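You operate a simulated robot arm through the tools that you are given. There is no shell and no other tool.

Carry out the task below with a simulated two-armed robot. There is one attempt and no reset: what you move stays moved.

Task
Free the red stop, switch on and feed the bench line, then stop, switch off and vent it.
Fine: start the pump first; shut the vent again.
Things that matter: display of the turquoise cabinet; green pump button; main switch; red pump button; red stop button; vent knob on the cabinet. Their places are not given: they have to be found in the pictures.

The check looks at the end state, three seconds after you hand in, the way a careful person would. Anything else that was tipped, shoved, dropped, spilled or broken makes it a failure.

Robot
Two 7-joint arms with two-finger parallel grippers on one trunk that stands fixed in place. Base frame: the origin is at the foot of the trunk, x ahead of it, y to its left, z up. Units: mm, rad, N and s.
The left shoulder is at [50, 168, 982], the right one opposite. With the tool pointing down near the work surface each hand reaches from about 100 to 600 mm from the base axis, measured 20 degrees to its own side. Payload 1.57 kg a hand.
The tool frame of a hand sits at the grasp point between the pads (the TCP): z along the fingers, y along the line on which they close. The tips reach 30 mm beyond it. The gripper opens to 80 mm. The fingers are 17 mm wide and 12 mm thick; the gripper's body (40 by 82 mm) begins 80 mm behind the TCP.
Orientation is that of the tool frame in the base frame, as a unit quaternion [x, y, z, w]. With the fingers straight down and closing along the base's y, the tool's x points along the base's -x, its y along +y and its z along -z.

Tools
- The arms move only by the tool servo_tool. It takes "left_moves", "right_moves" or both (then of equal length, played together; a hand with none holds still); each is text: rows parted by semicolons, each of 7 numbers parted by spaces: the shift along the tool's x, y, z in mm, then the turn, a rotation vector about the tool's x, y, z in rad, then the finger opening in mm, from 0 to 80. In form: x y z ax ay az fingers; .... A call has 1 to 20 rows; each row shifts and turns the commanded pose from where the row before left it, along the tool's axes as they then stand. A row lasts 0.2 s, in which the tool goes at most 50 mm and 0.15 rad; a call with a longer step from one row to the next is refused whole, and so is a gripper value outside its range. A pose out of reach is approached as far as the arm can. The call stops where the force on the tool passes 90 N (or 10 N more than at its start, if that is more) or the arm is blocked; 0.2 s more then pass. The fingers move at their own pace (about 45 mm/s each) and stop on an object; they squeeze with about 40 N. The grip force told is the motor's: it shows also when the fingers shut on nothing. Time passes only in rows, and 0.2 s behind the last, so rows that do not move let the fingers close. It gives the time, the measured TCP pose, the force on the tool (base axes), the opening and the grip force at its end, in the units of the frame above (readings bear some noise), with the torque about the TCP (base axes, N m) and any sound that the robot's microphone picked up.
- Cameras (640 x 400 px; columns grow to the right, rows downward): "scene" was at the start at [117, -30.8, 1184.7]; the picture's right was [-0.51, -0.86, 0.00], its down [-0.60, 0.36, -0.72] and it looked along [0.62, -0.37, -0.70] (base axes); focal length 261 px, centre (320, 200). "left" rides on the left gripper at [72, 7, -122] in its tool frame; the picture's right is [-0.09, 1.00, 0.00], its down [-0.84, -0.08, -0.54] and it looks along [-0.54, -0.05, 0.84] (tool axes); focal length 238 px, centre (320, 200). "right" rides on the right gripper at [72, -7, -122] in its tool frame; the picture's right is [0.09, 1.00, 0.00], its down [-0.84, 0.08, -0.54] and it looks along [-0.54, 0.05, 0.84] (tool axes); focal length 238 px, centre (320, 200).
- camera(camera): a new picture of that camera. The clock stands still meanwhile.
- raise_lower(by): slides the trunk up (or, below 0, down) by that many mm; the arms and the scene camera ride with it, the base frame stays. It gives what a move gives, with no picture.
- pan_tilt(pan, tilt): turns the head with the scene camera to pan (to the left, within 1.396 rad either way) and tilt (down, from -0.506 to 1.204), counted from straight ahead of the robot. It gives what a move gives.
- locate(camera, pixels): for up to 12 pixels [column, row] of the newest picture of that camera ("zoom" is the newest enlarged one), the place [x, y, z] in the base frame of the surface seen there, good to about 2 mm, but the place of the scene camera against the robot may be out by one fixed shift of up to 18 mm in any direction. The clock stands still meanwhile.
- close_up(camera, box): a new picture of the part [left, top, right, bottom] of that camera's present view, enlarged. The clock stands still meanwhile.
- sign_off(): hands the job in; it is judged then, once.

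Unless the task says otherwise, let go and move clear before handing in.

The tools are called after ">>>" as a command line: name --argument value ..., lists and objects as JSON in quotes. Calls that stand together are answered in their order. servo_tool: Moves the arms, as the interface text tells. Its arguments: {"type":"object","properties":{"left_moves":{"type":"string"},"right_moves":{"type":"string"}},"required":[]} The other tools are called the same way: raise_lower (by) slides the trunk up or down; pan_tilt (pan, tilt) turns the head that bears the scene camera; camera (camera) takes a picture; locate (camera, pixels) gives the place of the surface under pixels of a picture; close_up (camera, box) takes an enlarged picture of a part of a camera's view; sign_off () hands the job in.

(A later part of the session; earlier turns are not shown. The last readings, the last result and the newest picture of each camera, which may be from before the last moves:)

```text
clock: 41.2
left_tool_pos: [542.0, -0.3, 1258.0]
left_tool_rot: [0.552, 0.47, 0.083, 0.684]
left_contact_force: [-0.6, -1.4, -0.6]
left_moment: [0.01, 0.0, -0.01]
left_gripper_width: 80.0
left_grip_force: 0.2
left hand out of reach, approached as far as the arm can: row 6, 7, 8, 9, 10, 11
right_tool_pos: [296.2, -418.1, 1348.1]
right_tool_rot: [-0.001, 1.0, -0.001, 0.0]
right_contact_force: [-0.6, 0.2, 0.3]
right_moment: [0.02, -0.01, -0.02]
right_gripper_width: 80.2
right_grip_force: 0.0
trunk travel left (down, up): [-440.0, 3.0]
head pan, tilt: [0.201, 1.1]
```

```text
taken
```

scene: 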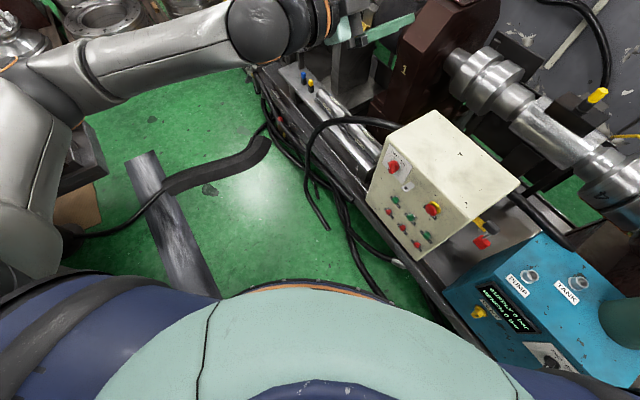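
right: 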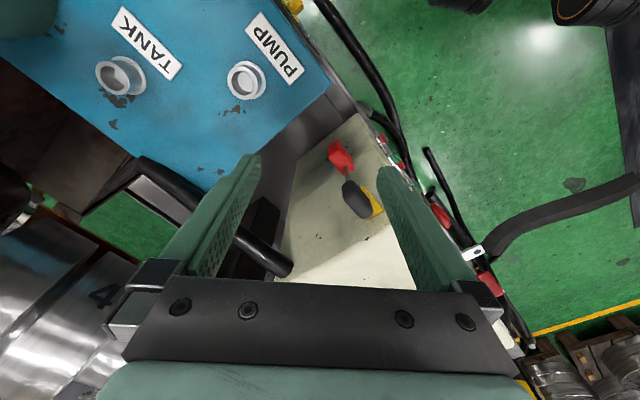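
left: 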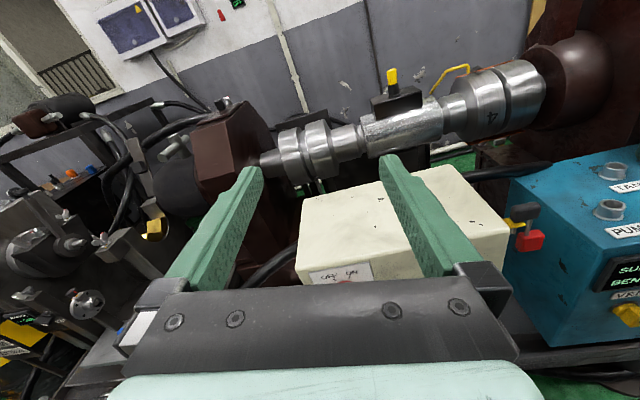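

The wrist roll stopped at about 57° with the elbow well out left and the tool axis still square, which is a good posture. Before lowering the trunk, I'll check where the right arm is.

>>> pan_tilt --pan -1.0 --tilt 0.9

>>> camera --camera "scene"

```text
clock: 42.6
left_tool_pos: [542.3, -1.0, 1258.4]
left_tool_rot: [0.552, 0.47, 0.084, 0.684]
left_contact_force: [-0.3, 0.0, 0.3]
left_moment: [0.01, 0.0, -0.02]
left_gripper_width: 80.0
left_grip_force: 0.0
right_tool_pos: [297.2, -419.1, 1347.6]
right_tool_rot: [-0.002, 1.0, 0.0, 0.001]
right_contact_force: [-0.6, 0.1, 0.1]
right_moment: [-0.03, 0.0, -0.01]
right_gripper_width: 80.0
right_grip_force: 0.1
trunk travel left (down, up): [-440.0, 3.0]
head pan, tilt: [-1.0, 0.901]
```

```text
taken
```

scene: 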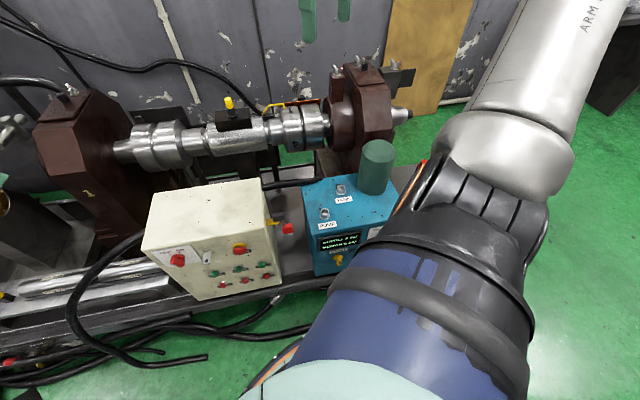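

I'll measure the heights of the right arm and the tank before lowering.

>>> locate --camera "scene" --pixels '[[378, 145], [365, 185], [500, 150], [540, 60], [440, 180], [380, 280], [320, 30], [420, 300], [395, 200], [600, 20], [312, 270], [410, 165]]'

```text
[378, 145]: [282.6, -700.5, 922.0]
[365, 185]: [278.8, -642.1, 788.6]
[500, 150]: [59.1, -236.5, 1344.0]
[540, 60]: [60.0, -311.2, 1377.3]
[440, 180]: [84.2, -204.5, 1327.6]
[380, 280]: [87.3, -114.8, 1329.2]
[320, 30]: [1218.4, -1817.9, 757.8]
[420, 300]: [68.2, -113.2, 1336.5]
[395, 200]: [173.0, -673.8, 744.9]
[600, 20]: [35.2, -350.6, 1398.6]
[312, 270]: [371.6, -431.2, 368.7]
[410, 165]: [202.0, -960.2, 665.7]
```

Everything on the right stays well above the tank (top 922) and cabinet after a 400 mm drop, and the left hand stays in front of the box (f≈384 against the face at 530). Lowering now.

>>> raise_lower --by -200

>>> raise_lower --by -180

>>> pan_tilt --pan -0.3 --tilt 0.9

>>> camera --camera "scene"

>>> camera --camera "left"

```text
clock: 44.7
left_tool_pos: [541.9, -1.7, 1058.8]
left_tool_rot: [0.552, 0.469, 0.084, 0.684]
left_contact_force: [-0.4, 0.1, -0.2]
left_moment: [0.02, 0.01, -0.02]
left_gripper_width: 79.7
left_grip_force: 0.2
right_tool_pos: [296.9, -419.7, 1147.7]
right_tool_rot: [-0.001, 1.0, 0.0, 0.0]
right_contact_force: [-0.5, -0.2, -0.7]
right_moment: [-0.01, -0.03, -0.01]
right_gripper_width: 80.0
right_grip_force: 0.1
trunk travel left (down, up): [-240.0, 203.0]
head pan, tilt: [-1.0, 0.901]
```

```text
clock: 46.7
left_tool_pos: [541.0, -1.6, 879.1]
left_tool_rot: [0.552, 0.47, 0.083, 0.684]
left_contact_force: [-0.1, 0.7, -0.2]
left_moment: [0.0, 0.0, 0.03]
left_gripper_width: 80.1
left_grip_force: 0.0
right_tool_pos: [297.3, -419.2, 967.9]
right_tool_rot: [-0.001, 1.0, -0.001, 0.0]
right_contact_force: [0.1, -0.2, 0.0]
right_moment: [0.01, 0.0, -0.01]
right_gripper_width: 80.1
right_grip_force: 0.2
trunk travel left (down, up): [-60.0, 383.0]
head pan, tilt: [-1.0, 0.901]
```

```text
clock: 47.8
left_tool_pos: [541.8, -1.7, 878.9]
left_tool_rot: [0.552, 0.469, 0.084, 0.684]
left_contact_force: [-0.1, 0.3, 0.0]
left_moment: [0.01, 0.0, -0.02]
left_gripper_width: 80.0
left_grip_force: 0.0
right_tool_pos: [295.8, -419.9, 966.2]
right_tool_rot: [-0.001, 1.0, 0.0, 0.0]
right_contact_force: [-1.4, 0.4, -0.2]
right_moment: [-0.04, -0.01, 0.02]
right_gripper_width: 79.9
right_grip_force: 0.1
trunk travel left (down, up): [-60.0, 383.0]
head pan, tilt: [-0.3, 0.901]
```

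```text
taken
```

scene: 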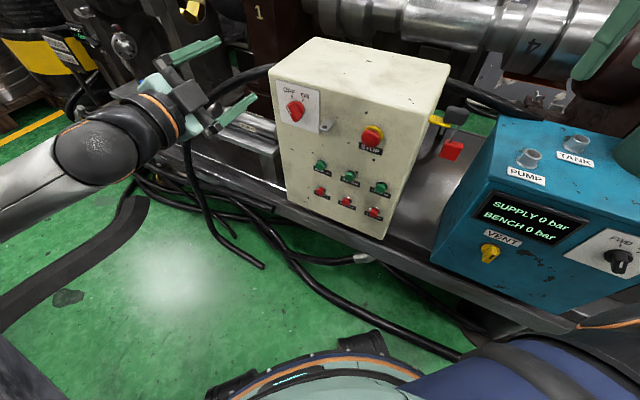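

```text
taken
```

left: 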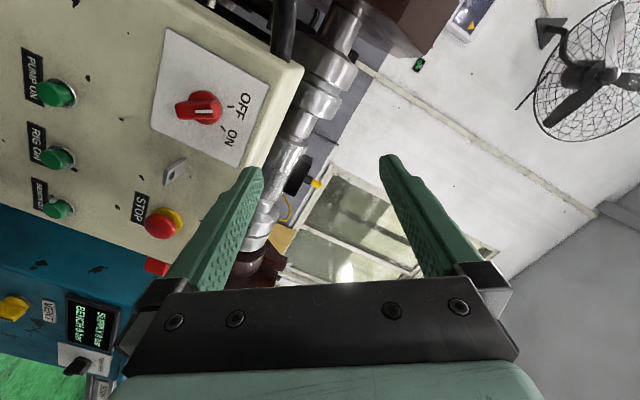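

Posture looks good: the elbow is out left and clear of the chest, with the hand at z = 879 and f≈384. Next I'll move diagonally toward the stop at the same standoff.

>>> servo_tool --left_moves "-13.4 -28.1 -0.3 0 0 0 80; -13.4 -28.1 -0.3 0 0 0 80; -13.4 -28.1 -0.3 0 0 0 80; -13.4 -28.1 -0.3 0 0 0 80; -13.4 -28.1 -0.3 0 0 0 80; -13.4 -28.1 -0.3 0 0 0 80; -13.4 -28.1 -0.3 0 0 0 80; -13.4 -28.1 -0.3 0 0 0 80; 0 0 0 0 0 0 80"

>>> camera --camera "scene"

>>> camera --camera "left"

```text
clock: 49.8
left_tool_pos: [517.8, -2.4, 881.3]
left_tool_rot: [0.553, 0.471, 0.081, 0.682]
left_contact_force: [-0.4, 0.5, 0.6]
left_moment: [0.0, 0.03, 0.04]
left_gripper_width: 80.0
left_grip_force: 0.0
left hand out of reach, approached as far as the arm can: row 1, 2, 3, 4, 5, 6, 7, 8
right_tool_pos: [297.9, -418.4, 967.2]
right_tool_rot: [-0.001, 1.0, 0.0, 0.0]
right_contact_force: [1.4, -0.1, 0.2]
right_moment: [0.01, 0.0, 0.03]
right_gripper_width: 80.1
right_grip_force: 0.0
trunk travel left (down, up): [-60.0, 383.0]
head pan, tilt: [-0.3, 0.901]
```

```text
taken
```

scene: 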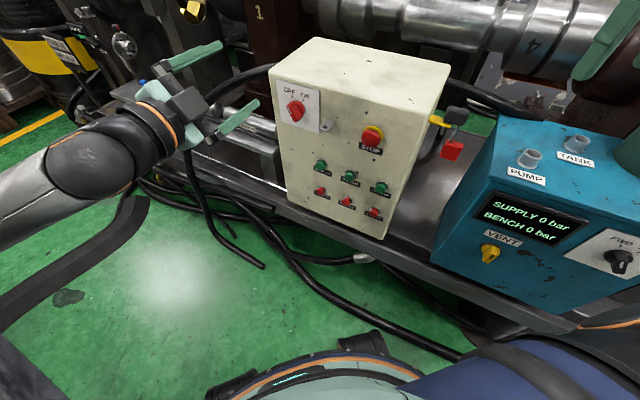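

```text
taken
```

left: 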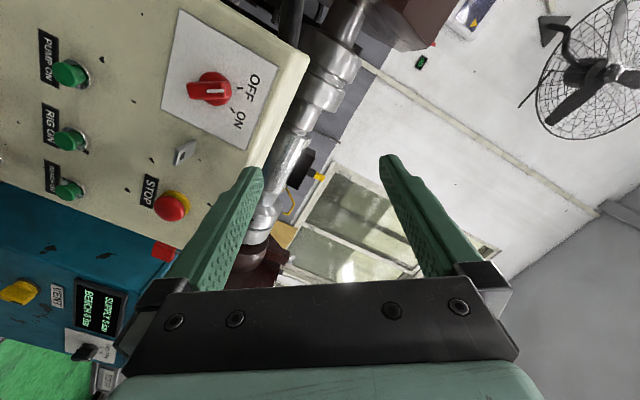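

Every row was refused because the wrist roll is at its limit here. I'll ease the roll back by about 25° and try the same diagonal again.

>>> servo_tool --left_moves "0 0 0 0 0 -0.11 80; 0 0 0 0 0 -0.11 80; 0 0 0 0 0 -0.11 80; 0 0 0 0 0 -0.11 80"

>>> servo_tool --left_moves "25 -15 0 0 0 0 80; 25 -15 0 0 0 0 80; 25 -15 0 0 0 0 80; 0 0 0 0 0 0 80"

```text
clock: 50.8
left_tool_pos: [520.4, -2.6, 881.3]
left_tool_rot: [0.436, 0.58, -0.069, 0.685]
left_contact_force: [0.8, -0.3, -0.7]
left_moment: [-0.02, -0.03, -0.02]
left_gripper_width: 80.0
left_grip_force: 0.1
right_tool_pos: [297.6, -418.4, 967.2]
right_tool_rot: [-0.001, 1.0, 0.001, 0.0]
right_contact_force: [0.1, 0.4, -0.2]
right_moment: [0.04, 0.02, 0.02]
right_gripper_width: 80.2
right_grip_force: 0.1
trunk travel left (down, up): [-60.0, 383.0]
head pan, tilt: [-0.3, 0.901]
```

```text
clock: 51.8
left_tool_pos: [515.9, 2.8, 810.6]
left_tool_rot: [0.435, 0.579, -0.068, 0.686]
left_contact_force: [0.3, -0.1, 0.2]
left_moment: [0.0, 0.03, 0.0]
left_gripper_width: 80.0
left_grip_force: 0.0
left hand out of reach, approached as far as the arm can: row 3
right_tool_pos: [296.9, -418.9, 968.5]
right_tool_rot: [-0.001, 1.0, 0.0, 0.0]
right_contact_force: [-0.2, 0.0, 0.6]
right_moment: [-0.02, -0.02, -0.02]
right_gripper_width: 79.8
right_grip_force: 0.1
trunk travel left (down, up): [-60.0, 383.0]
head pan, tilt: [-0.3, 0.901]
```

Eased, and it went down to 810. A roll near "x down" with the tool tilted about 20° downward should clear both the wrist limit and the chest. I'll set that orientation and then lower the trunk by its last bit.

>>> servo_tool --left_moves "-20 12 0 0 0 0 80; -20 12 0 0 0 0 80; 0 0 0 0 0 -0.136 80; 0 0 0 0 0 -0.136 80; 0 0 0 0 0 -0.136 80; 0 0 0 0 0 -0.136 80; 0 0 0 0 0.117 0 80; 0 0 0 0 0.117 0 80; 0 0 0 0 0.117 0 80; 0 0 0 0 0 0 80"

>>> raise_lower --by -58

```text
clock: 54.0
left_tool_pos: [517.7, -0.1, 858.5]
left_tool_rot: [0.305, 0.776, -0.2, 0.514]
left_contact_force: [1.3, -0.7, -0.2]
left_moment: [-0.01, 0.0, 0.03]
left_gripper_width: 80.0
left_grip_force: 0.2
right_tool_pos: [296.5, -419.2, 966.8]
right_tool_rot: [0.0, 1.0, 0.001, 0.0]
right_contact_force: [0.3, 0.0, 0.3]
right_moment: [0.01, 0.02, 0.0]
right_gripper_width: 80.0
right_grip_force: 0.1
trunk travel left (down, up): [-60.0, 383.0]
head pan, tilt: [-0.3, 0.901]
```

```text
clock: 55.0
left_tool_pos: [518.7, -1.3, 800.9]
left_tool_rot: [0.305, 0.776, -0.2, 0.515]
left_contact_force: [0.1, 0.5, 0.4]
left_moment: [0.01, 0.02, -0.01]
left_gripper_width: 79.7
left_grip_force: 0.0
right_tool_pos: [295.7, -418.7, 910.7]
right_tool_rot: [-0.001, 1.0, 0.0, 0.0]
right_contact_force: [-0.1, 0.3, -0.3]
right_moment: [0.0, -0.02, 0.0]
right_gripper_width: 80.0
right_grip_force: 0.1
trunk travel left (down, up): [-2.0, 441.0]
head pan, tilt: [-0.3, 0.901]
```

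The tool is tilted 23° down with a heading square to the face, hand at u≈366, f≈368, z = 801. I'll slide right toward the stop column.

>>> servo_tool --left_moves "3.1 -24.75 5.4 0 0 0 80; 3.1 -24.75 5.4 0 0 0 80; 3.1 -24.75 5.4 0 0 0 80; 3.1 -24.75 5.4 0 0 0 80; 3.1 -24.75 5.4 0 0 0 80; 3.1 -24.75 5.4 0 0 0 80; 3.1 -24.75 5.4 0 0 0 80; 3.1 -24.75 5.4 0 0 0 80; 0 0 0 0 0 0 80"

>>> camera --camera "scene"

>>> camera --camera "left"

```text
clock: 57.0
left_tool_pos: [407.6, -166.3, 760.0]
left_tool_rot: [0.304, 0.777, -0.199, 0.514]
left_contact_force: [-0.4, -0.4, 0.6]
left_moment: [-0.01, -0.03, 0.02]
left_gripper_width: 80.2
left_grip_force: 0.0
right_tool_pos: [296.9, -419.3, 908.8]
right_tool_rot: [-0.001, 1.0, 0.0, 0.0]
right_contact_force: [-0.1, 0.1, -1.2]
right_moment: [-0.01, -0.01, 0.03]
right_gripper_width: 79.8
right_grip_force: 0.0
trunk travel left (down, up): [-2.0, 441.0]
head pan, tilt: [-0.3, 0.901]
```

```text
taken
```

scene: 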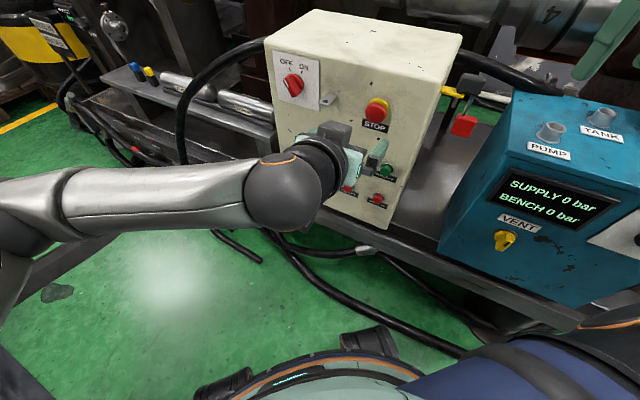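

```text
taken
```

left: 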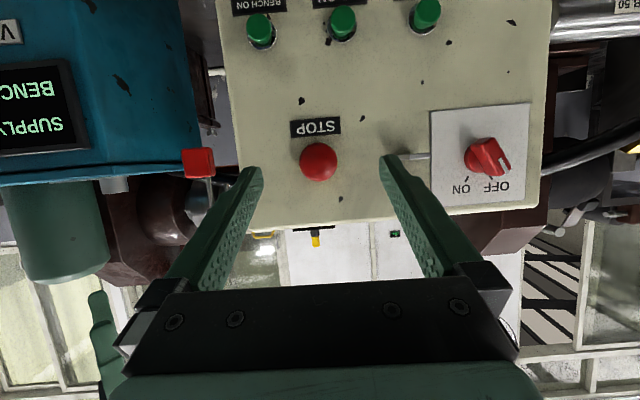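

That worked: the hand faces the stop, which is centred at (318,161), with the elbow out left and the chest clear. I'll measure the stop and switch from here.

>>> locate --camera "left" --pixels '[[318, 161], [303, 161], [334, 161], [318, 147], [318, 176], [340, 200], [302, 100], [487, 156], [507, 170], [472, 150], [425, 15], [415, 155]]'

>>> close_up --camera "left" --box '[270, 110, 370, 210]'

>>> close_up --camera "left" --box '[420, 90, 540, 210]'

```text
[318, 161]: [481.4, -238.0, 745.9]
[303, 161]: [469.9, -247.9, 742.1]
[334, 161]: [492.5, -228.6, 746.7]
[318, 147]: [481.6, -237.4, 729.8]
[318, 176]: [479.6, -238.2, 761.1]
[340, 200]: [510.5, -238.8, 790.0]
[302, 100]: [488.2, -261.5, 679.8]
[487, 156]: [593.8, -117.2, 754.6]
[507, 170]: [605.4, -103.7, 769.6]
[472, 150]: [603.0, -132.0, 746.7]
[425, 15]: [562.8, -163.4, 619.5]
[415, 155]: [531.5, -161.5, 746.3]
```

```text
4.00 times, centred on (320, 160) of left
```

zoom: 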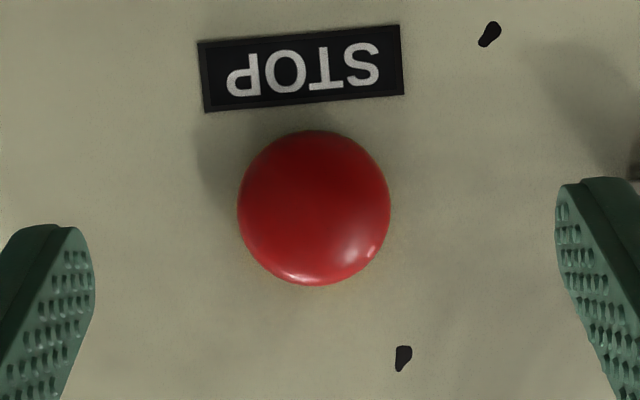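

```text
3.33 times, centred on (480, 150) of left
```

zoom: 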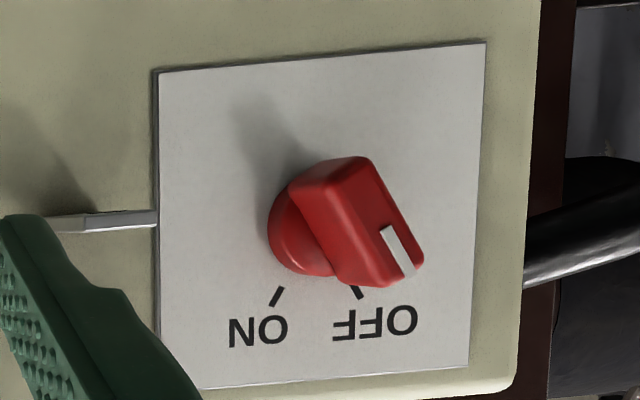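

The stop centre is at u≈172, z≈745, front at f≈508, diameter about 33 mm. The switch bar points up-left to OFF, and ON is about 60° clockwise. I'll try reducing the tilt to about 11° and pre-roll counter-clockwise so a clockwise twist has room.

>>> servo_tool --left_moves "0 0 0 0 -0.1 0 80; 0 0 0 0 -0.1 0 80; 0 0 0 0 0 -0.12 70; 0 0 0 0 0 -0.12 70; 0 0 0 0 0 -0.12 70; 0 0 0 0 0 -0.12 70; 0 0 0 0 0 -0.12 70; 0 0 0 0 0 0 70"

>>> camera --camera "left"

```text
clock: 58.8
left_tool_pos: [405.7, -167.0, 760.0]
left_tool_rot: [0.059, 0.803, -0.369, 0.464]
left_contact_force: [-0.2, 0.1, 0.4]
left_moment: [-0.01, -0.01, 0.04]
left_gripper_width: 69.7
left_grip_force: 0.0
left hand out of reach, approached as far as the arm can: row 2
right_tool_pos: [296.4, -418.0, 910.2]
right_tool_rot: [0.0, 1.0, 0.0, 0.0]
right_contact_force: [0.6, 0.9, 0.8]
right_moment: [0.01, -0.01, 0.01]
right_gripper_width: 80.0
right_grip_force: 0.0
trunk travel left (down, up): [-2.0, 441.0]
head pan, tilt: [-0.3, 0.901]
```

```text
taken
```

left: 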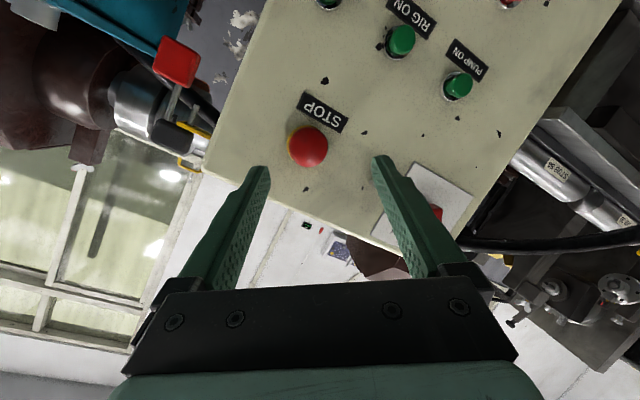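

The tilt is now 17° with a roll of about -35°. I'll align on the stop axis and advance most of the way, then look.

>>> servo_tool --left_moves "-7 -5.7 15 0 0 0 70; -7.3 -5.7 15 0 0 0 70; 0 0 20 0 0 0 70; 0 0 0 0 0 0 70"

>>> camera --camera "left"

```text
clock: 59.8
left_tool_pos: [444.4, -202.6, 762.6]
left_tool_rot: [0.059, 0.803, -0.367, 0.465]
left_contact_force: [-0.1, 0.0, -0.1]
left_moment: [-0.02, -0.01, -0.03]
left_gripper_width: 70.0
left_grip_force: 0.1
right_tool_pos: [295.4, -418.6, 909.6]
right_tool_rot: [-0.001, 1.0, 0.001, 0.0]
right_contact_force: [-0.3, -0.2, -0.2]
right_moment: [0.0, -0.04, 0.01]
right_gripper_width: 80.1
right_grip_force: 0.0
trunk travel left (down, up): [-2.0, 441.0]
head pan, tilt: [-0.3, 0.901]
```

```text
taken
```

left: 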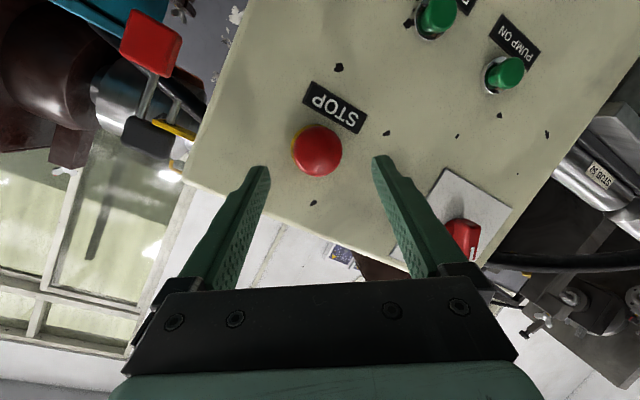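

The stop (318,150) is centred between the fingers. I'll advance the last 33 mm and close on it.

>>> servo_tool --left_moves "0 0 17 0 0 0 70; 0 0 16 0 0 0 70; 0 0 0 0 0 0 70; 0 0 0 0 0 0 45; 0 0 0 0 0 0 20; 0 0 0 0 0 0 20; 0 0 0 0 0 0 20"

>>> camera --camera "left"

```text
clock: 61.4
left_tool_pos: [466.0, -227.0, 754.1]
left_tool_rot: [0.059, 0.803, -0.368, 0.465]
left_contact_force: [-2.9, -4.0, 2.5]
left_moment: [-0.31, -0.13, -0.36]
left_gripper_width: 41.4
left_grip_force: 33.7
right_tool_pos: [296.8, -419.2, 910.6]
right_tool_rot: [-0.001, 1.0, 0.0, 0.0]
right_contact_force: [0.1, -0.4, -0.2]
right_moment: [-0.02, -0.01, 0.01]
right_gripper_width: 80.0
right_grip_force: 0.1
trunk travel left (down, up): [-2.0, 441.0]
head pan, tilt: [-0.3, 0.901]
```

```text
taken
```

left: 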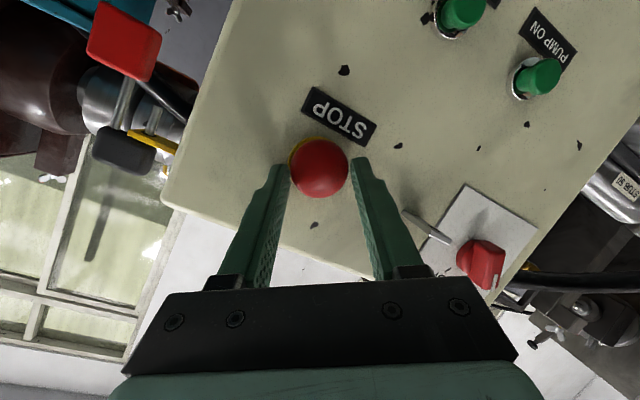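

The grip stopped at 41.4 mm with 34 N, on the mushroom. Now a clockwise twist.

>>> servo_tool --left_moves "0 0 0 0 0 0.1 20; 0 0 0 0 0 0.1 20; 0 0 0 0 0 0.1 20; 0 0 0 0 0 0.1 20; 0 0 0 0 0 0.1 20; 0 0 0 0 0 0.1 20; 0 0 0 0 0 0.1 20; 0 0 0 0 0 0.1 20; 0 0 0 0 0 0 20"

>>> camera --camera "left"

```text
clock: 63.4
left_tool_pos: [465.3, -227.2, 753.6]
left_tool_rot: [0.37, 0.716, -0.159, 0.571]
left_contact_force: [-13.2, -11.8, 4.1]
left_moment: [0.14, 0.25, 0.17]
left_gripper_width: 38.3
left_grip_force: 43.8
right_tool_pos: [297.3, -419.2, 909.9]
right_tool_rot: [0.0, 1.0, 0.0, 0.001]
right_contact_force: [0.2, -0.1, 0.0]
right_moment: [0.01, 0.01, -0.01]
right_gripper_width: 80.0
right_grip_force: 0.0
trunk travel left (down, up): [-2.0, 441.0]
head pan, tilt: [-0.3, 0.901]
```

```text
taken
```

left: 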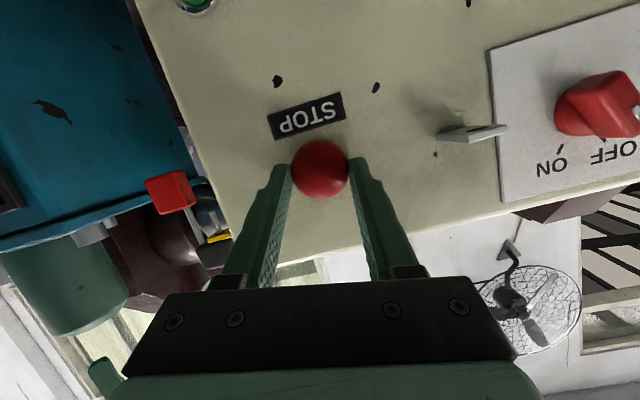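

No click was reported, and the force is mostly sideways. I'll twist further the same way.

>>> servo_tool --left_moves "0 0 0 0 0 0.1 20; 0 0 0 0 0 0.1 20; 0 0 0 0 0 0.1 20; 0 0 0 0 0 0.1 20; 0 0 0 0 0 0.1 20; 0 0 0 0 0 0 20"

>>> close_up --camera "scene" --box '[330, 70, 430, 140]'

>>> camera --camera "left"

```text
clock: 64.8
left_tool_pos: [466.3, -226.4, 751.9]
left_tool_rot: [0.536, 0.602, -0.011, 0.592]
left_contact_force: [-14.5, -10.9, -1.5]
left_moment: [-0.2, 0.17, 0.26]
left_gripper_width: 40.3
left_grip_force: 45.3
right_tool_pos: [295.6, -418.5, 909.8]
right_tool_rot: [-0.001, 1.0, 0.001, 0.001]
right_contact_force: [-0.5, -0.1, 0.1]
right_moment: [0.01, 0.01, 0.0]
right_gripper_width: 79.9
right_grip_force: 0.0
trunk travel left (down, up): [-2.0, 441.0]
head pan, tilt: [-0.3, 0.901]
```

```text
5.71 times, centred on (380, 105) of scene
```

zoom: 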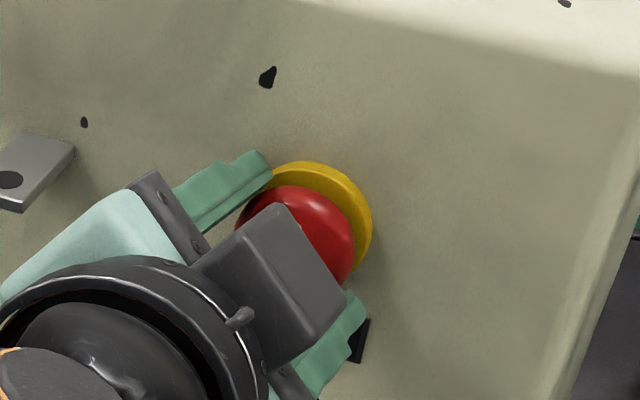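

```text
taken
```

left: 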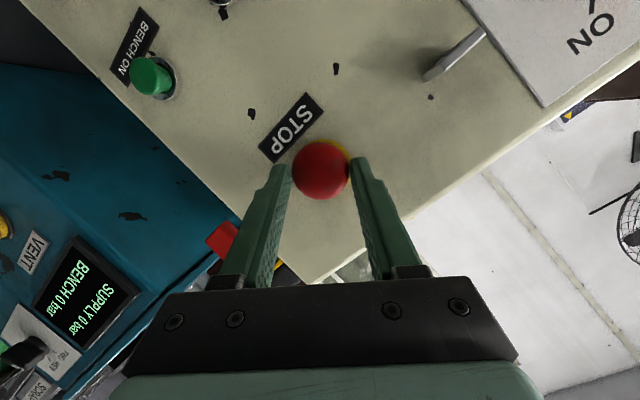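

I can't tell from the picture whether it popped. I'll open, back off a little and measure the cap's front again.

>>> servo_tool --left_moves "0 0 0 0 0 0 70; 0 0 0 0 0 0 70; 0 0 -30 0 0 0 70; 0 0 -25 0 0 0 70; 0 0 0 0 0 0 70"

>>> camera --camera "left"

>>> close_up --camera "scene" --box '[330, 70, 430, 140]'

```text
clock: 66.0
left_tool_pos: [429.3, -190.8, 770.3]
left_tool_rot: [0.534, 0.603, -0.012, 0.593]
left_contact_force: [0.8, 0.6, 0.4]
left_moment: [0.01, 0.0, 0.0]
left_gripper_width: 69.9
left_grip_force: 0.1
right_tool_pos: [295.0, -419.4, 909.5]
right_tool_rot: [-0.001, 1.0, 0.0, 0.0]
right_contact_force: [-0.2, -0.5, -0.6]
right_moment: [0.01, 0.03, -0.02]
right_gripper_width: 79.7
right_grip_force: 0.1
trunk travel left (down, up): [-2.0, 441.0]
head pan, tilt: [-0.3, 0.901]
```

```text
taken
```

left: 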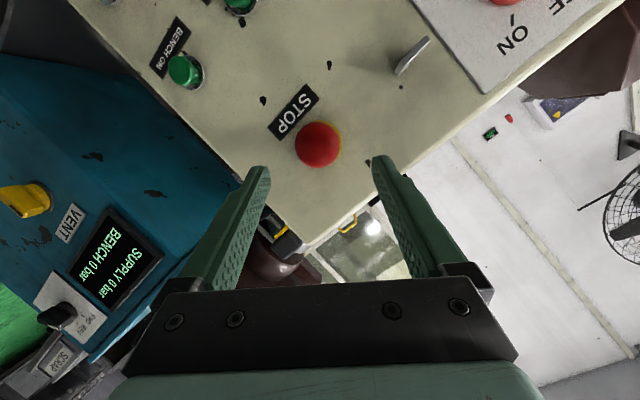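

```text
5.71 times, centred on (380, 105) of scene
```

zoom: 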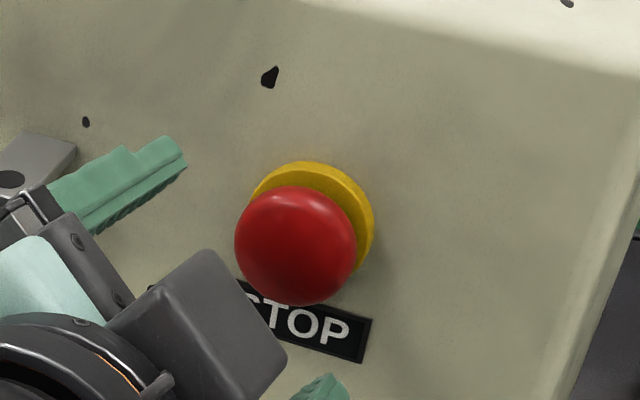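

>>> locate --camera "left" --pixels '[[318, 144], [330, 66], [405, 100], [318, 155], [318, 130], [306, 144], [330, 144]]'

>>> locate --camera "zoom" --pixels '[[295, 240], [290, 200], [365, 200], [255, 265], [340, 265], [450, 250]]'

```text
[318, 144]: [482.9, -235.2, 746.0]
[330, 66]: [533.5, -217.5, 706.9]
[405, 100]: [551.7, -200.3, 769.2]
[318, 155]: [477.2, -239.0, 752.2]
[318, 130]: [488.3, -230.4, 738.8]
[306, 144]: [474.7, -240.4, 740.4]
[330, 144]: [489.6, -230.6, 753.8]
```

```text
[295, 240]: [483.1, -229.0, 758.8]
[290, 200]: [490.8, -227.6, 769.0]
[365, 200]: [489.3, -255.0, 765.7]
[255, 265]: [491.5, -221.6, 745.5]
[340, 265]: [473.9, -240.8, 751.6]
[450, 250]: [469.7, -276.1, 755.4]
```

The front is still at f≈508, so it hasn't released. I'll regrip here and twist the other way.

>>> servo_tool --left_moves "0 0 30 0 0 0 70; 0 0 25 0 0 0 70; 0 0 0 0 0 0 70; 0 0 0 0 0 0 45; 0 0 0 0 0 0 20; 0 0 0 0 0 0 20; 0 0 0 0 0 0 20; 0 0 0 0 0 -0.1 20; 0 0 0 0 0 -0.1 20; 0 0 0 0 0 -0.1 20; 0 0 0 0 0 -0.1 20; 0 0 0 0 0 -0.1 20; 0 0 0 0 0 -0.1 20; 0 0 0 0 0 -0.1 20; 0 0 0 0 0 -0.1 20"

```text
clock: 69.2
left_tool_pos: [467.2, -225.6, 754.2]
left_tool_rot: [0.257, 0.763, -0.244, 0.54]
left_contact_force: [-9.9, -8.5, -4.5]
left_moment: [0.7, 0.01, -1.13]
left_gripper_width: 39.3
left_grip_force: 44.7
right_tool_pos: [296.0, -419.8, 909.4]
right_tool_rot: [-0.001, 1.0, 0.001, -0.001]
right_contact_force: [-0.1, -0.3, 0.0]
right_moment: [0.04, -0.02, 0.01]
right_gripper_width: 79.8
right_grip_force: 0.0
trunk travel left (down, up): [-2.0, 441.0]
head pan, tilt: [-0.3, 0.901]
```

Counter-clockwise now meets real resistance, about 0.5 N·m about the axis, unlike clockwise. I'll turn a bit more and then check.

>>> servo_tool --left_moves "0 0 0 0 0 -0.1 20; 0 0 0 0 0 -0.1 20; 0 0 0 0 0 -0.1 20; 0 0 0 0 0 -0.1 20; 0 0 0 0 0 -0.1 20"

>>> servo_tool --left_moves "0 0 0 0 0 0 70; 0 0 0 0 0 0 70; 0 0 0 0 0 0 70; 0 0 -30 0 0 0 70; 0 0 0 0 0 0 70"

>>> camera --camera "left"

```text
clock: 70.4
left_tool_pos: [466.2, -225.4, 754.7]
left_tool_rot: [0.06, 0.802, -0.37, 0.465]
left_contact_force: [-11.4, -0.9, 5.5]
left_moment: [0.44, -0.36, -1.16]
left_gripper_width: 41.1
left_grip_force: 44.6
right_tool_pos: [295.6, -419.5, 910.2]
right_tool_rot: [-0.001, 1.0, 0.0, 0.001]
right_contact_force: [-0.6, 0.5, 0.0]
right_moment: [0.02, 0.0, 0.01]
right_gripper_width: 80.0
right_grip_force: 0.0
trunk travel left (down, up): [-2.0, 441.0]
head pan, tilt: [-0.3, 0.901]
```

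```text
clock: 71.6
left_tool_pos: [446.9, -204.8, 763.0]
left_tool_rot: [0.057, 0.804, -0.367, 0.465]
left_contact_force: [0.9, -0.2, 0.8]
left_moment: [0.02, 0.0, 0.01]
left_gripper_width: 70.0
left_grip_force: 0.1
right_tool_pos: [296.7, -418.0, 909.2]
right_tool_rot: [0.0, 1.0, -0.001, 0.0]
right_contact_force: [-0.3, 0.2, -0.3]
right_moment: [-0.02, -0.02, 0.0]
right_gripper_width: 80.0
right_grip_force: 0.1
trunk travel left (down, up): [-2.0, 441.0]
head pan, tilt: [-0.3, 0.901]
```

```text
taken
```

left: 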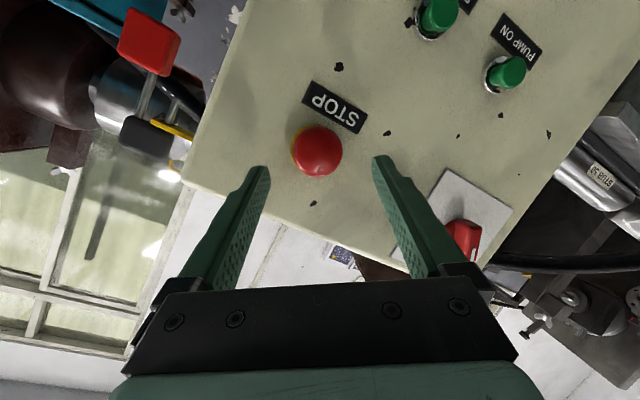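

I'll measure the cap front again.

>>> locate --camera "left" --pixels '[[317, 150], [388, 133], [313, 203], [300, 140], [297, 155]]'

>>> close_up --camera "left" --box '[280, 120, 360, 180]'

>>> close_up --camera "right" --box '[260, 80, 420, 220]'

```text
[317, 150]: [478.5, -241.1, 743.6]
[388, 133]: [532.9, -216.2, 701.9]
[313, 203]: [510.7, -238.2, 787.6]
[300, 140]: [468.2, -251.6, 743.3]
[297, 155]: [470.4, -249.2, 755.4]
```

```text
6.67 times, centred on (320, 150) of left
```

zoom: 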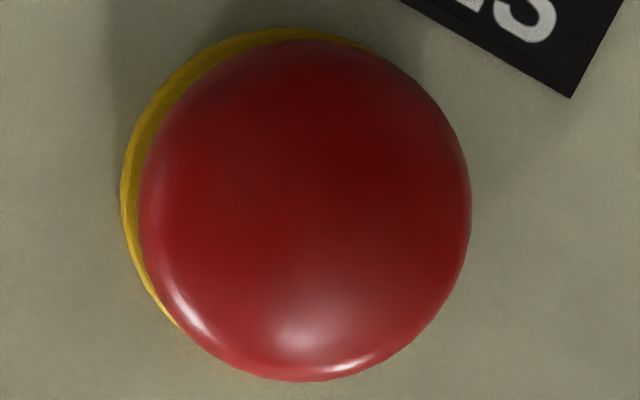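

```text
2.86 times, centred on (340, 150) of right
```

zoom: 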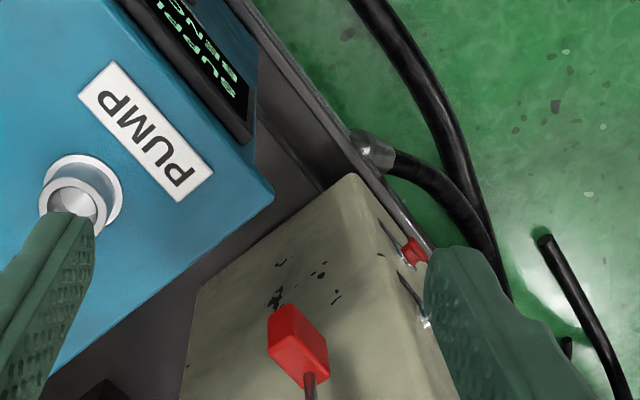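

Still f≈508.8, so counter-clockwise didn't free it. I'll grip again and try a straight pull as a quick test, reading the force.

>>> servo_tool --left_moves "0 0 16 0 0 0 70; 0 0 15 0 0 0 70; 0 0 0 0 0 0 70; 0 0 0 0 0 0 45; 0 0 0 0 0 0 20; 0 0 0 0 0 0 20; 0 0 0 0 0 0 20; 0 0 -4 0 0 0 20; 0 0 -4 0 0 0 20"

>>> servo_tool --left_moves "0 0 -4 0 0 0 20; 0 0 -4 0 0 0 20"

>>> camera --camera "left"

```text
clock: 73.6
left_tool_pos: [461.7, -220.8, 752.8]
left_tool_rot: [0.061, 0.804, -0.368, 0.463]
left_contact_force: [-1.8, -4.7, -6.8]
left_moment: [-0.59, -0.31, -0.33]
left_gripper_width: 41.1
left_grip_force: 45.5
right_tool_pos: [296.9, -419.3, 907.4]
right_tool_rot: [-0.001, 1.0, 0.0, 0.0]
right_contact_force: [-1.0, 0.9, -0.4]
right_moment: [0.02, 0.0, 0.0]
right_gripper_width: 79.9
right_grip_force: 0.0
trunk travel left (down, up): [-2.0, 441.0]
head pan, tilt: [-0.3, 0.901]
```

```text
clock: 74.2
left_tool_pos: [458.6, -215.7, 756.2]
left_tool_rot: [0.06, 0.804, -0.367, 0.464]
left_contact_force: [16.0, -28.1, -10.8]
left_moment: [-0.29, -0.05, -0.43]
left_gripper_width: 40.4
left_grip_force: 45.0
right_tool_pos: [298.5, -420.1, 908.7]
right_tool_rot: [0.0, 1.0, 0.0, 0.0]
right_contact_force: [0.2, -0.3, 0.6]
right_moment: [0.0, 0.0, 0.0]
right_gripper_width: 80.3
right_grip_force: 0.1
trunk travel left (down, up): [-2.0, 441.0]
head pan, tilt: [-0.3, 0.901]
```

```text
taken
```

left: 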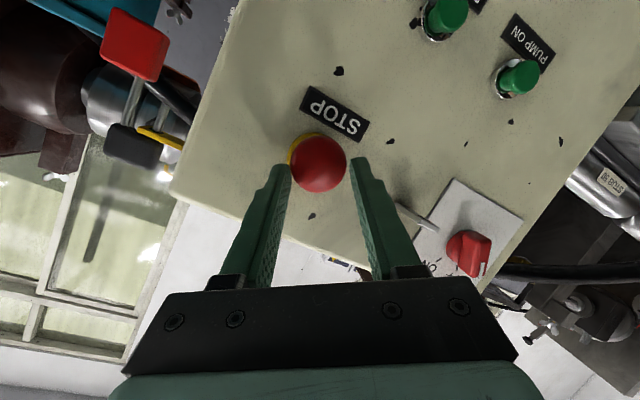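

The first 8 mm of pull met almost no force, then it rose to 31 N, as though the cap travelled outward to an end stop. I'll measure it.

>>> locate --camera "left" --pixels '[[318, 163], [390, 141], [312, 216]]'

>>> servo_tool --left_moves "0 0 0 0 0 0 70; 0 0 0 0 0 0 70; 0 0 0 0 0 0 70; 0 0 -15 0 0 0 70; 0 0 0 0 0 0 70"

>>> camera --camera "left"

>>> close_up --camera "scene" --box '[330, 70, 430, 140]'

```text
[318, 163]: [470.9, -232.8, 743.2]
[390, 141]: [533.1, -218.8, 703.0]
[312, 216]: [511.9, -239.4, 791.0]
```

```text
clock: 75.4
left_tool_pos: [447.9, -205.4, 763.0]
left_tool_rot: [0.059, 0.803, -0.368, 0.465]
left_contact_force: [0.3, 0.8, 0.7]
left_moment: [-0.05, 0.03, 0.0]
left_gripper_width: 69.9
left_grip_force: 0.0
right_tool_pos: [296.4, -418.6, 909.7]
right_tool_rot: [-0.001, 1.0, 0.0, 0.0]
right_contact_force: [-0.1, 0.2, -0.1]
right_moment: [-0.02, -0.01, 0.01]
right_gripper_width: 80.2
right_grip_force: 0.0
trunk travel left (down, up): [-2.0, 441.0]
head pan, tilt: [-0.3, 0.901]
```

```text
taken
```

left: 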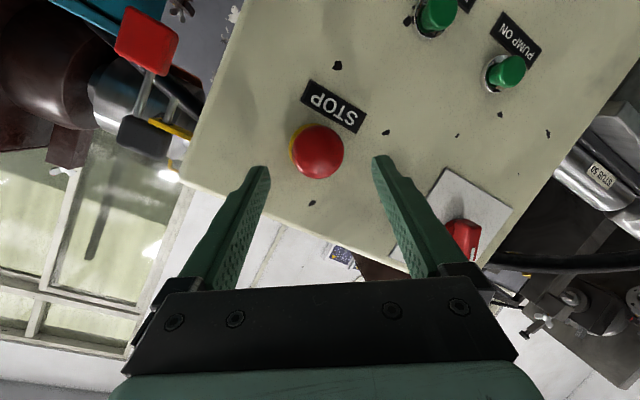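

```text
5.71 times, centred on (380, 105) of scene
```

zoom: 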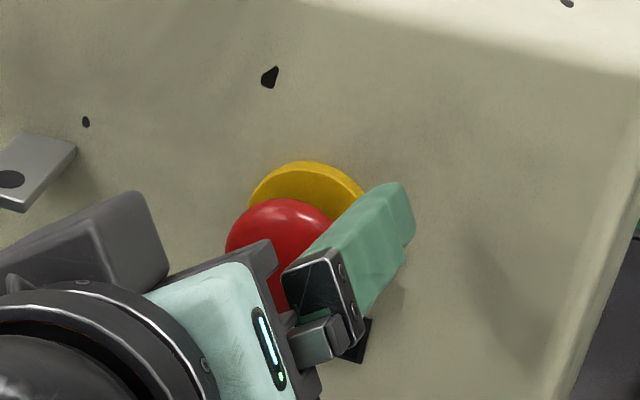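

>>> locate --camera "left" --pixels '[[318, 151], [387, 132], [312, 202], [318, 140], [318, 165]]'

```text
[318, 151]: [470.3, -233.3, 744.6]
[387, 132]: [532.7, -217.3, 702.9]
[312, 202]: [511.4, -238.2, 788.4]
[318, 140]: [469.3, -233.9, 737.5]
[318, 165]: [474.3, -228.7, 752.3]
```

The cap is now at f≈497.5, 11 mm further out, and stays there after letting go, so pulling freed the stop. Next I'll back off, roll level, tilt to about 45° and close the fingers for the pump buttons. The note says to start the pump first, so I'll try that before the main switch.

>>> servo_tool --left_moves "0 0 -30 0 0 0 70; 0 0 -30 0 0 0 70; 0 0 -10 0 0 0.12 40; 0 0 0 0 0 0.12 20; 0 0 0 0 0 0.12 0; 0 0 0 0 0 0.12 0; 0 0 0 0 0 0.12 0; 0 0 0 0 0.12 0 0; 0 0 0 0 0.12 0 0; 0 0 0 0 0.12 0 0; 0 0 0 0 0.12 0 0; 0 0 0 0 0 0 0"

>>> camera --camera "left"

>>> camera --camera "scene"

```text
clock: 78.0
left_tool_pos: [396.6, -161.3, 782.5]
left_tool_rot: [0.336, 0.86, -0.138, 0.358]
left_contact_force: [-0.5, 0.7, -0.3]
left_moment: [0.03, 0.03, 0.03]
left_gripper_width: 0.0
left_grip_force: 21.3
right_tool_pos: [298.0, -420.0, 909.6]
right_tool_rot: [-0.001, 1.0, 0.0, 0.001]
right_contact_force: [-0.2, -0.2, 0.8]
right_moment: [0.02, 0.01, -0.03]
right_gripper_width: 80.2
right_grip_force: 0.1
trunk travel left (down, up): [-2.0, 441.0]
head pan, tilt: [-0.3, 0.901]
```

```text
taken
```

left: 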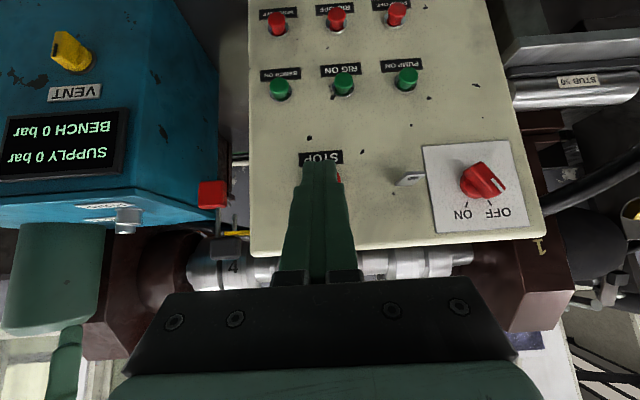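

```text
taken
```

scene: 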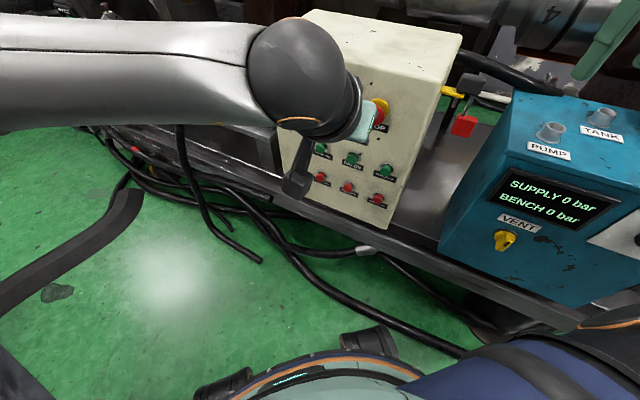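

The whole panel plus the display is in view. I'll measure the buttons again from here.

>>> locate --camera "left" --pixels '[[406, 75], [397, 10], [399, 22], [406, 86], [344, 80], [72, 50], [62, 40], [85, 60], [430, 110], [483, 180], [497, 188], [60, 140]]'

>>> close_up --camera "left" --box '[370, 0, 450, 110]'

>>> close_up --camera "left" --box '[20, 10, 150, 110]'

```text
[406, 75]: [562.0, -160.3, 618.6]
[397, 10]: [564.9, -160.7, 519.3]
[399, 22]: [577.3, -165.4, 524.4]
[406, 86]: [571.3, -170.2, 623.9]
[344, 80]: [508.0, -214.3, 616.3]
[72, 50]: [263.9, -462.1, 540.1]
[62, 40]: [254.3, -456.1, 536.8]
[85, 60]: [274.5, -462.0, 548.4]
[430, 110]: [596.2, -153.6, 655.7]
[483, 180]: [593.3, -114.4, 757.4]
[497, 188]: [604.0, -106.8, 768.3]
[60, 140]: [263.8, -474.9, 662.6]
```

```text
3.64 times, centred on (410, 55) of left
```

zoom: 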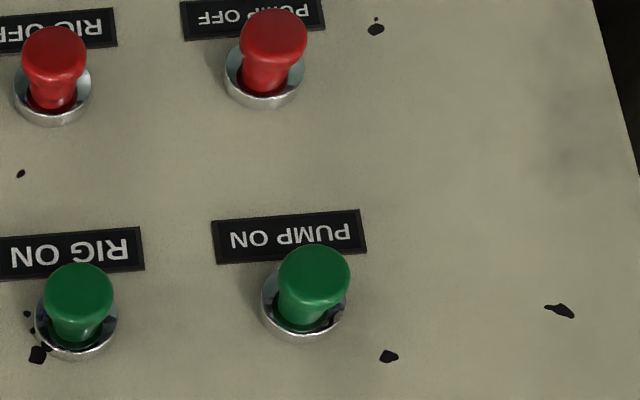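

```text
4.00 times, centred on (85, 60) of left
```

zoom: 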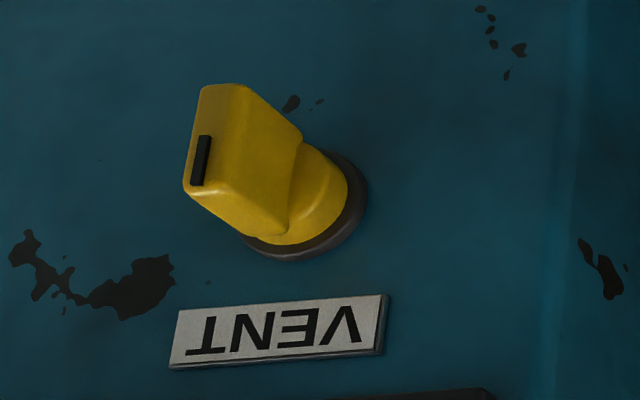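

PUMP ON cap is at u≈284, z≈619, f≈511. The tool is tilted 45° with fingers closed. I'll move in front of it, holding about 80 mm off.

>>> servo_tool --left_moves "15.85 19.45 19.27 0 0 0 0; 15.85 19.45 19.27 0 0 0 0; 15.85 19.45 19.27 0 0 0 0; 15.85 19.45 19.27 0 0 0 0; 15.85 19.45 19.27 0 0 0 0; 15.85 19.45 19.27 0 0 0 0; 0 0 0 0 0 0 0"

>>> camera --camera "left"

>>> camera --camera "scene"

```text
clock: 79.6
left_tool_pos: [487.9, -83.2, 633.0]
left_tool_rot: [0.337, 0.859, -0.138, 0.358]
left_contact_force: [0.9, 0.6, -0.6]
left_moment: [0.01, 0.0, 0.0]
left_gripper_width: 0.0
left_grip_force: 21.2
right_tool_pos: [296.6, -419.4, 910.3]
right_tool_rot: [-0.001, 1.0, 0.0, 0.0]
right_contact_force: [-0.2, -0.8, -0.3]
right_moment: [0.03, -0.02, -0.01]
right_gripper_width: 80.1
right_grip_force: 0.1
trunk travel left (down, up): [-2.0, 441.0]
head pan, tilt: [-0.3, 0.901]
```

```text
taken
```

left: 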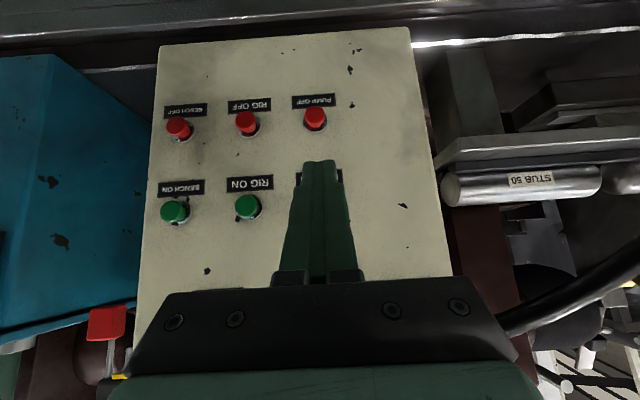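

```text
taken
```

scene: 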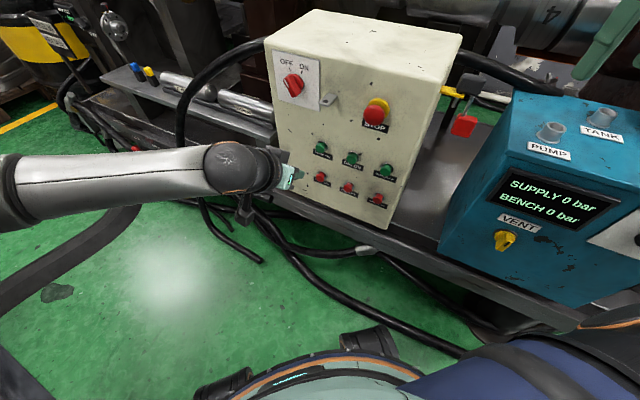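

Lined up at u≈286, with the stop still popped at (375,112) in the scene. I'll go forward horizontally to about 8 mm short, then press in small steps.

>>> servo_tool --left_moves "-16.9 -1.7 17 0 0 0 0; -16.9 -1.7 17 0 0 0 0; -16.9 -1.7 17 0 0 0 0; 0 0 0 0 0 0 0"

>>> close_up --camera "scene" --box '[270, 120, 410, 220]'

```text
clock: 80.6
left_tool_pos: [536.0, -137.6, 635.1]
left_tool_rot: [0.337, 0.86, -0.138, 0.359]
left_contact_force: [-0.3, -0.7, -0.4]
left_moment: [0.01, -0.02, 0.04]
left_gripper_width: 0.0
left_grip_force: 21.4
right_tool_pos: [295.3, -419.6, 910.1]
right_tool_rot: [0.0, 1.0, 0.0, 0.0]
right_contact_force: [-0.3, 0.4, 0.1]
right_moment: [-0.01, 0.02, 0.01]
right_gripper_width: 80.0
right_grip_force: 0.1
trunk travel left (down, up): [-2.0, 441.0]
head pan, tilt: [-0.3, 0.901]
```

```text
4.00 times, centred on (340, 170) of scene
```

zoom: 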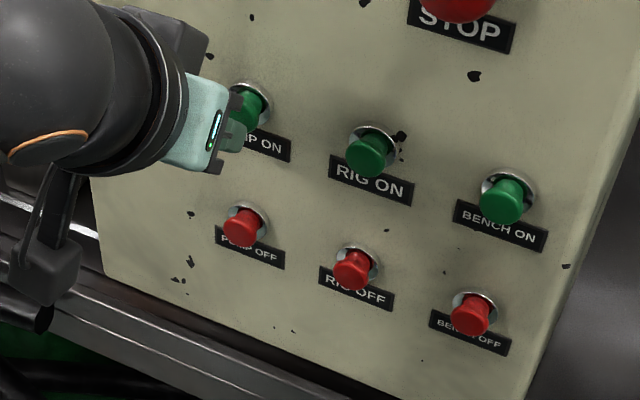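

About 7 mm from the cap. Pressing now in 3 mm steps.

>>> servo_tool --left_moves "-2.1 1 2.1 0 0 0 0; -2.1 0 2.1 0 0 0 0; -2.1 0 2.1 0 0 0 0; -2.1 0 2.1 0 0 0 0; -2.1 0 2.1 0 0 0 0"

>>> close_up --camera "scene" --box '[470, 150, 640, 280]'

```text
clock: 81.8
left_tool_pos: [548.6, -144.6, 634.5]
left_tool_rot: [0.337, 0.859, -0.139, 0.358]
left_contact_force: [-2.4, 1.8, 2.1]
left_moment: [0.0, -0.01, -0.02]
left_gripper_width: 0.0
left_grip_force: 21.0
right_tool_pos: [295.2, -418.0, 908.8]
right_tool_rot: [-0.001, 1.0, 0.0, 0.0]
right_contact_force: [-0.5, -0.2, 0.4]
right_moment: [0.0, 0.01, -0.01]
right_gripper_width: 79.8
right_grip_force: 0.0
trunk travel left (down, up): [-2.0, 441.0]
head pan, tilt: [-0.3, 0.901]
```

```text
3.08 times, centred on (555, 215) of scene
```

zoom: 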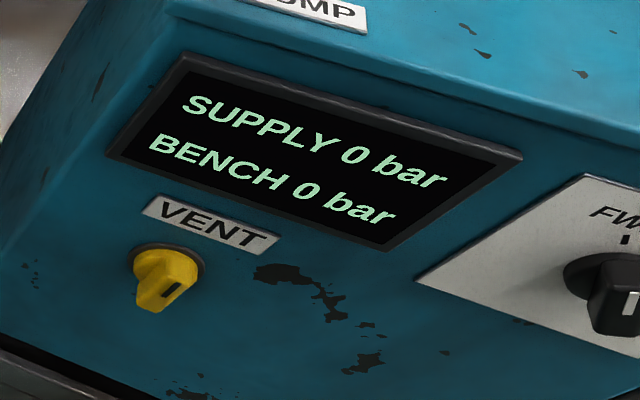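

Contact now: the corner is at f≈517 and the force is only about 3 N. I'll press on to the end of the button's travel.

>>> servo_tool --left_moves "-1.4 0 1.4 0 0 0 0; -1.4 0 1.4 0 0 0 0; 0 0 0 0 0 0 0"

>>> close_up --camera "scene" --box '[470, 150, 640, 280]'

```text
clock: 82.6
left_tool_pos: [550.2, -148.3, 634.4]
left_tool_rot: [0.337, 0.86, -0.138, 0.357]
left_contact_force: [-30.7, 26.6, 6.7]
left_moment: [0.27, 0.33, -0.05]
left_gripper_width: 0.0
left_grip_force: 21.4
right_tool_pos: [294.7, -419.4, 910.9]
right_tool_rot: [-0.001, 1.0, -0.001, 0.001]
right_contact_force: [-0.3, 1.1, 0.4]
right_moment: [-0.01, 0.02, -0.01]
right_gripper_width: 80.0
right_grip_force: 0.0
trunk travel left (down, up): [-2.0, 441.0]
head pan, tilt: [-0.3, 0.901]
```

```text
3.08 times, centred on (555, 215) of scene
```

zoom: 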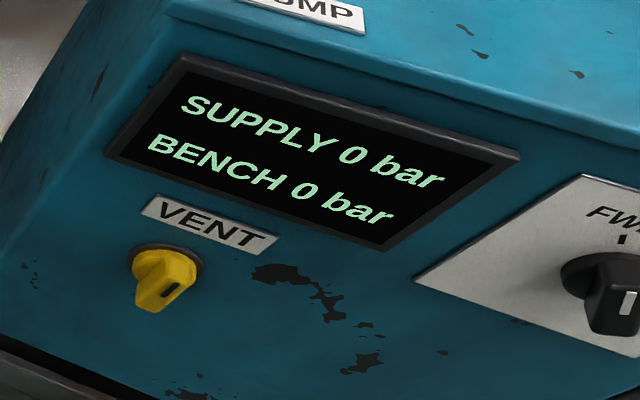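

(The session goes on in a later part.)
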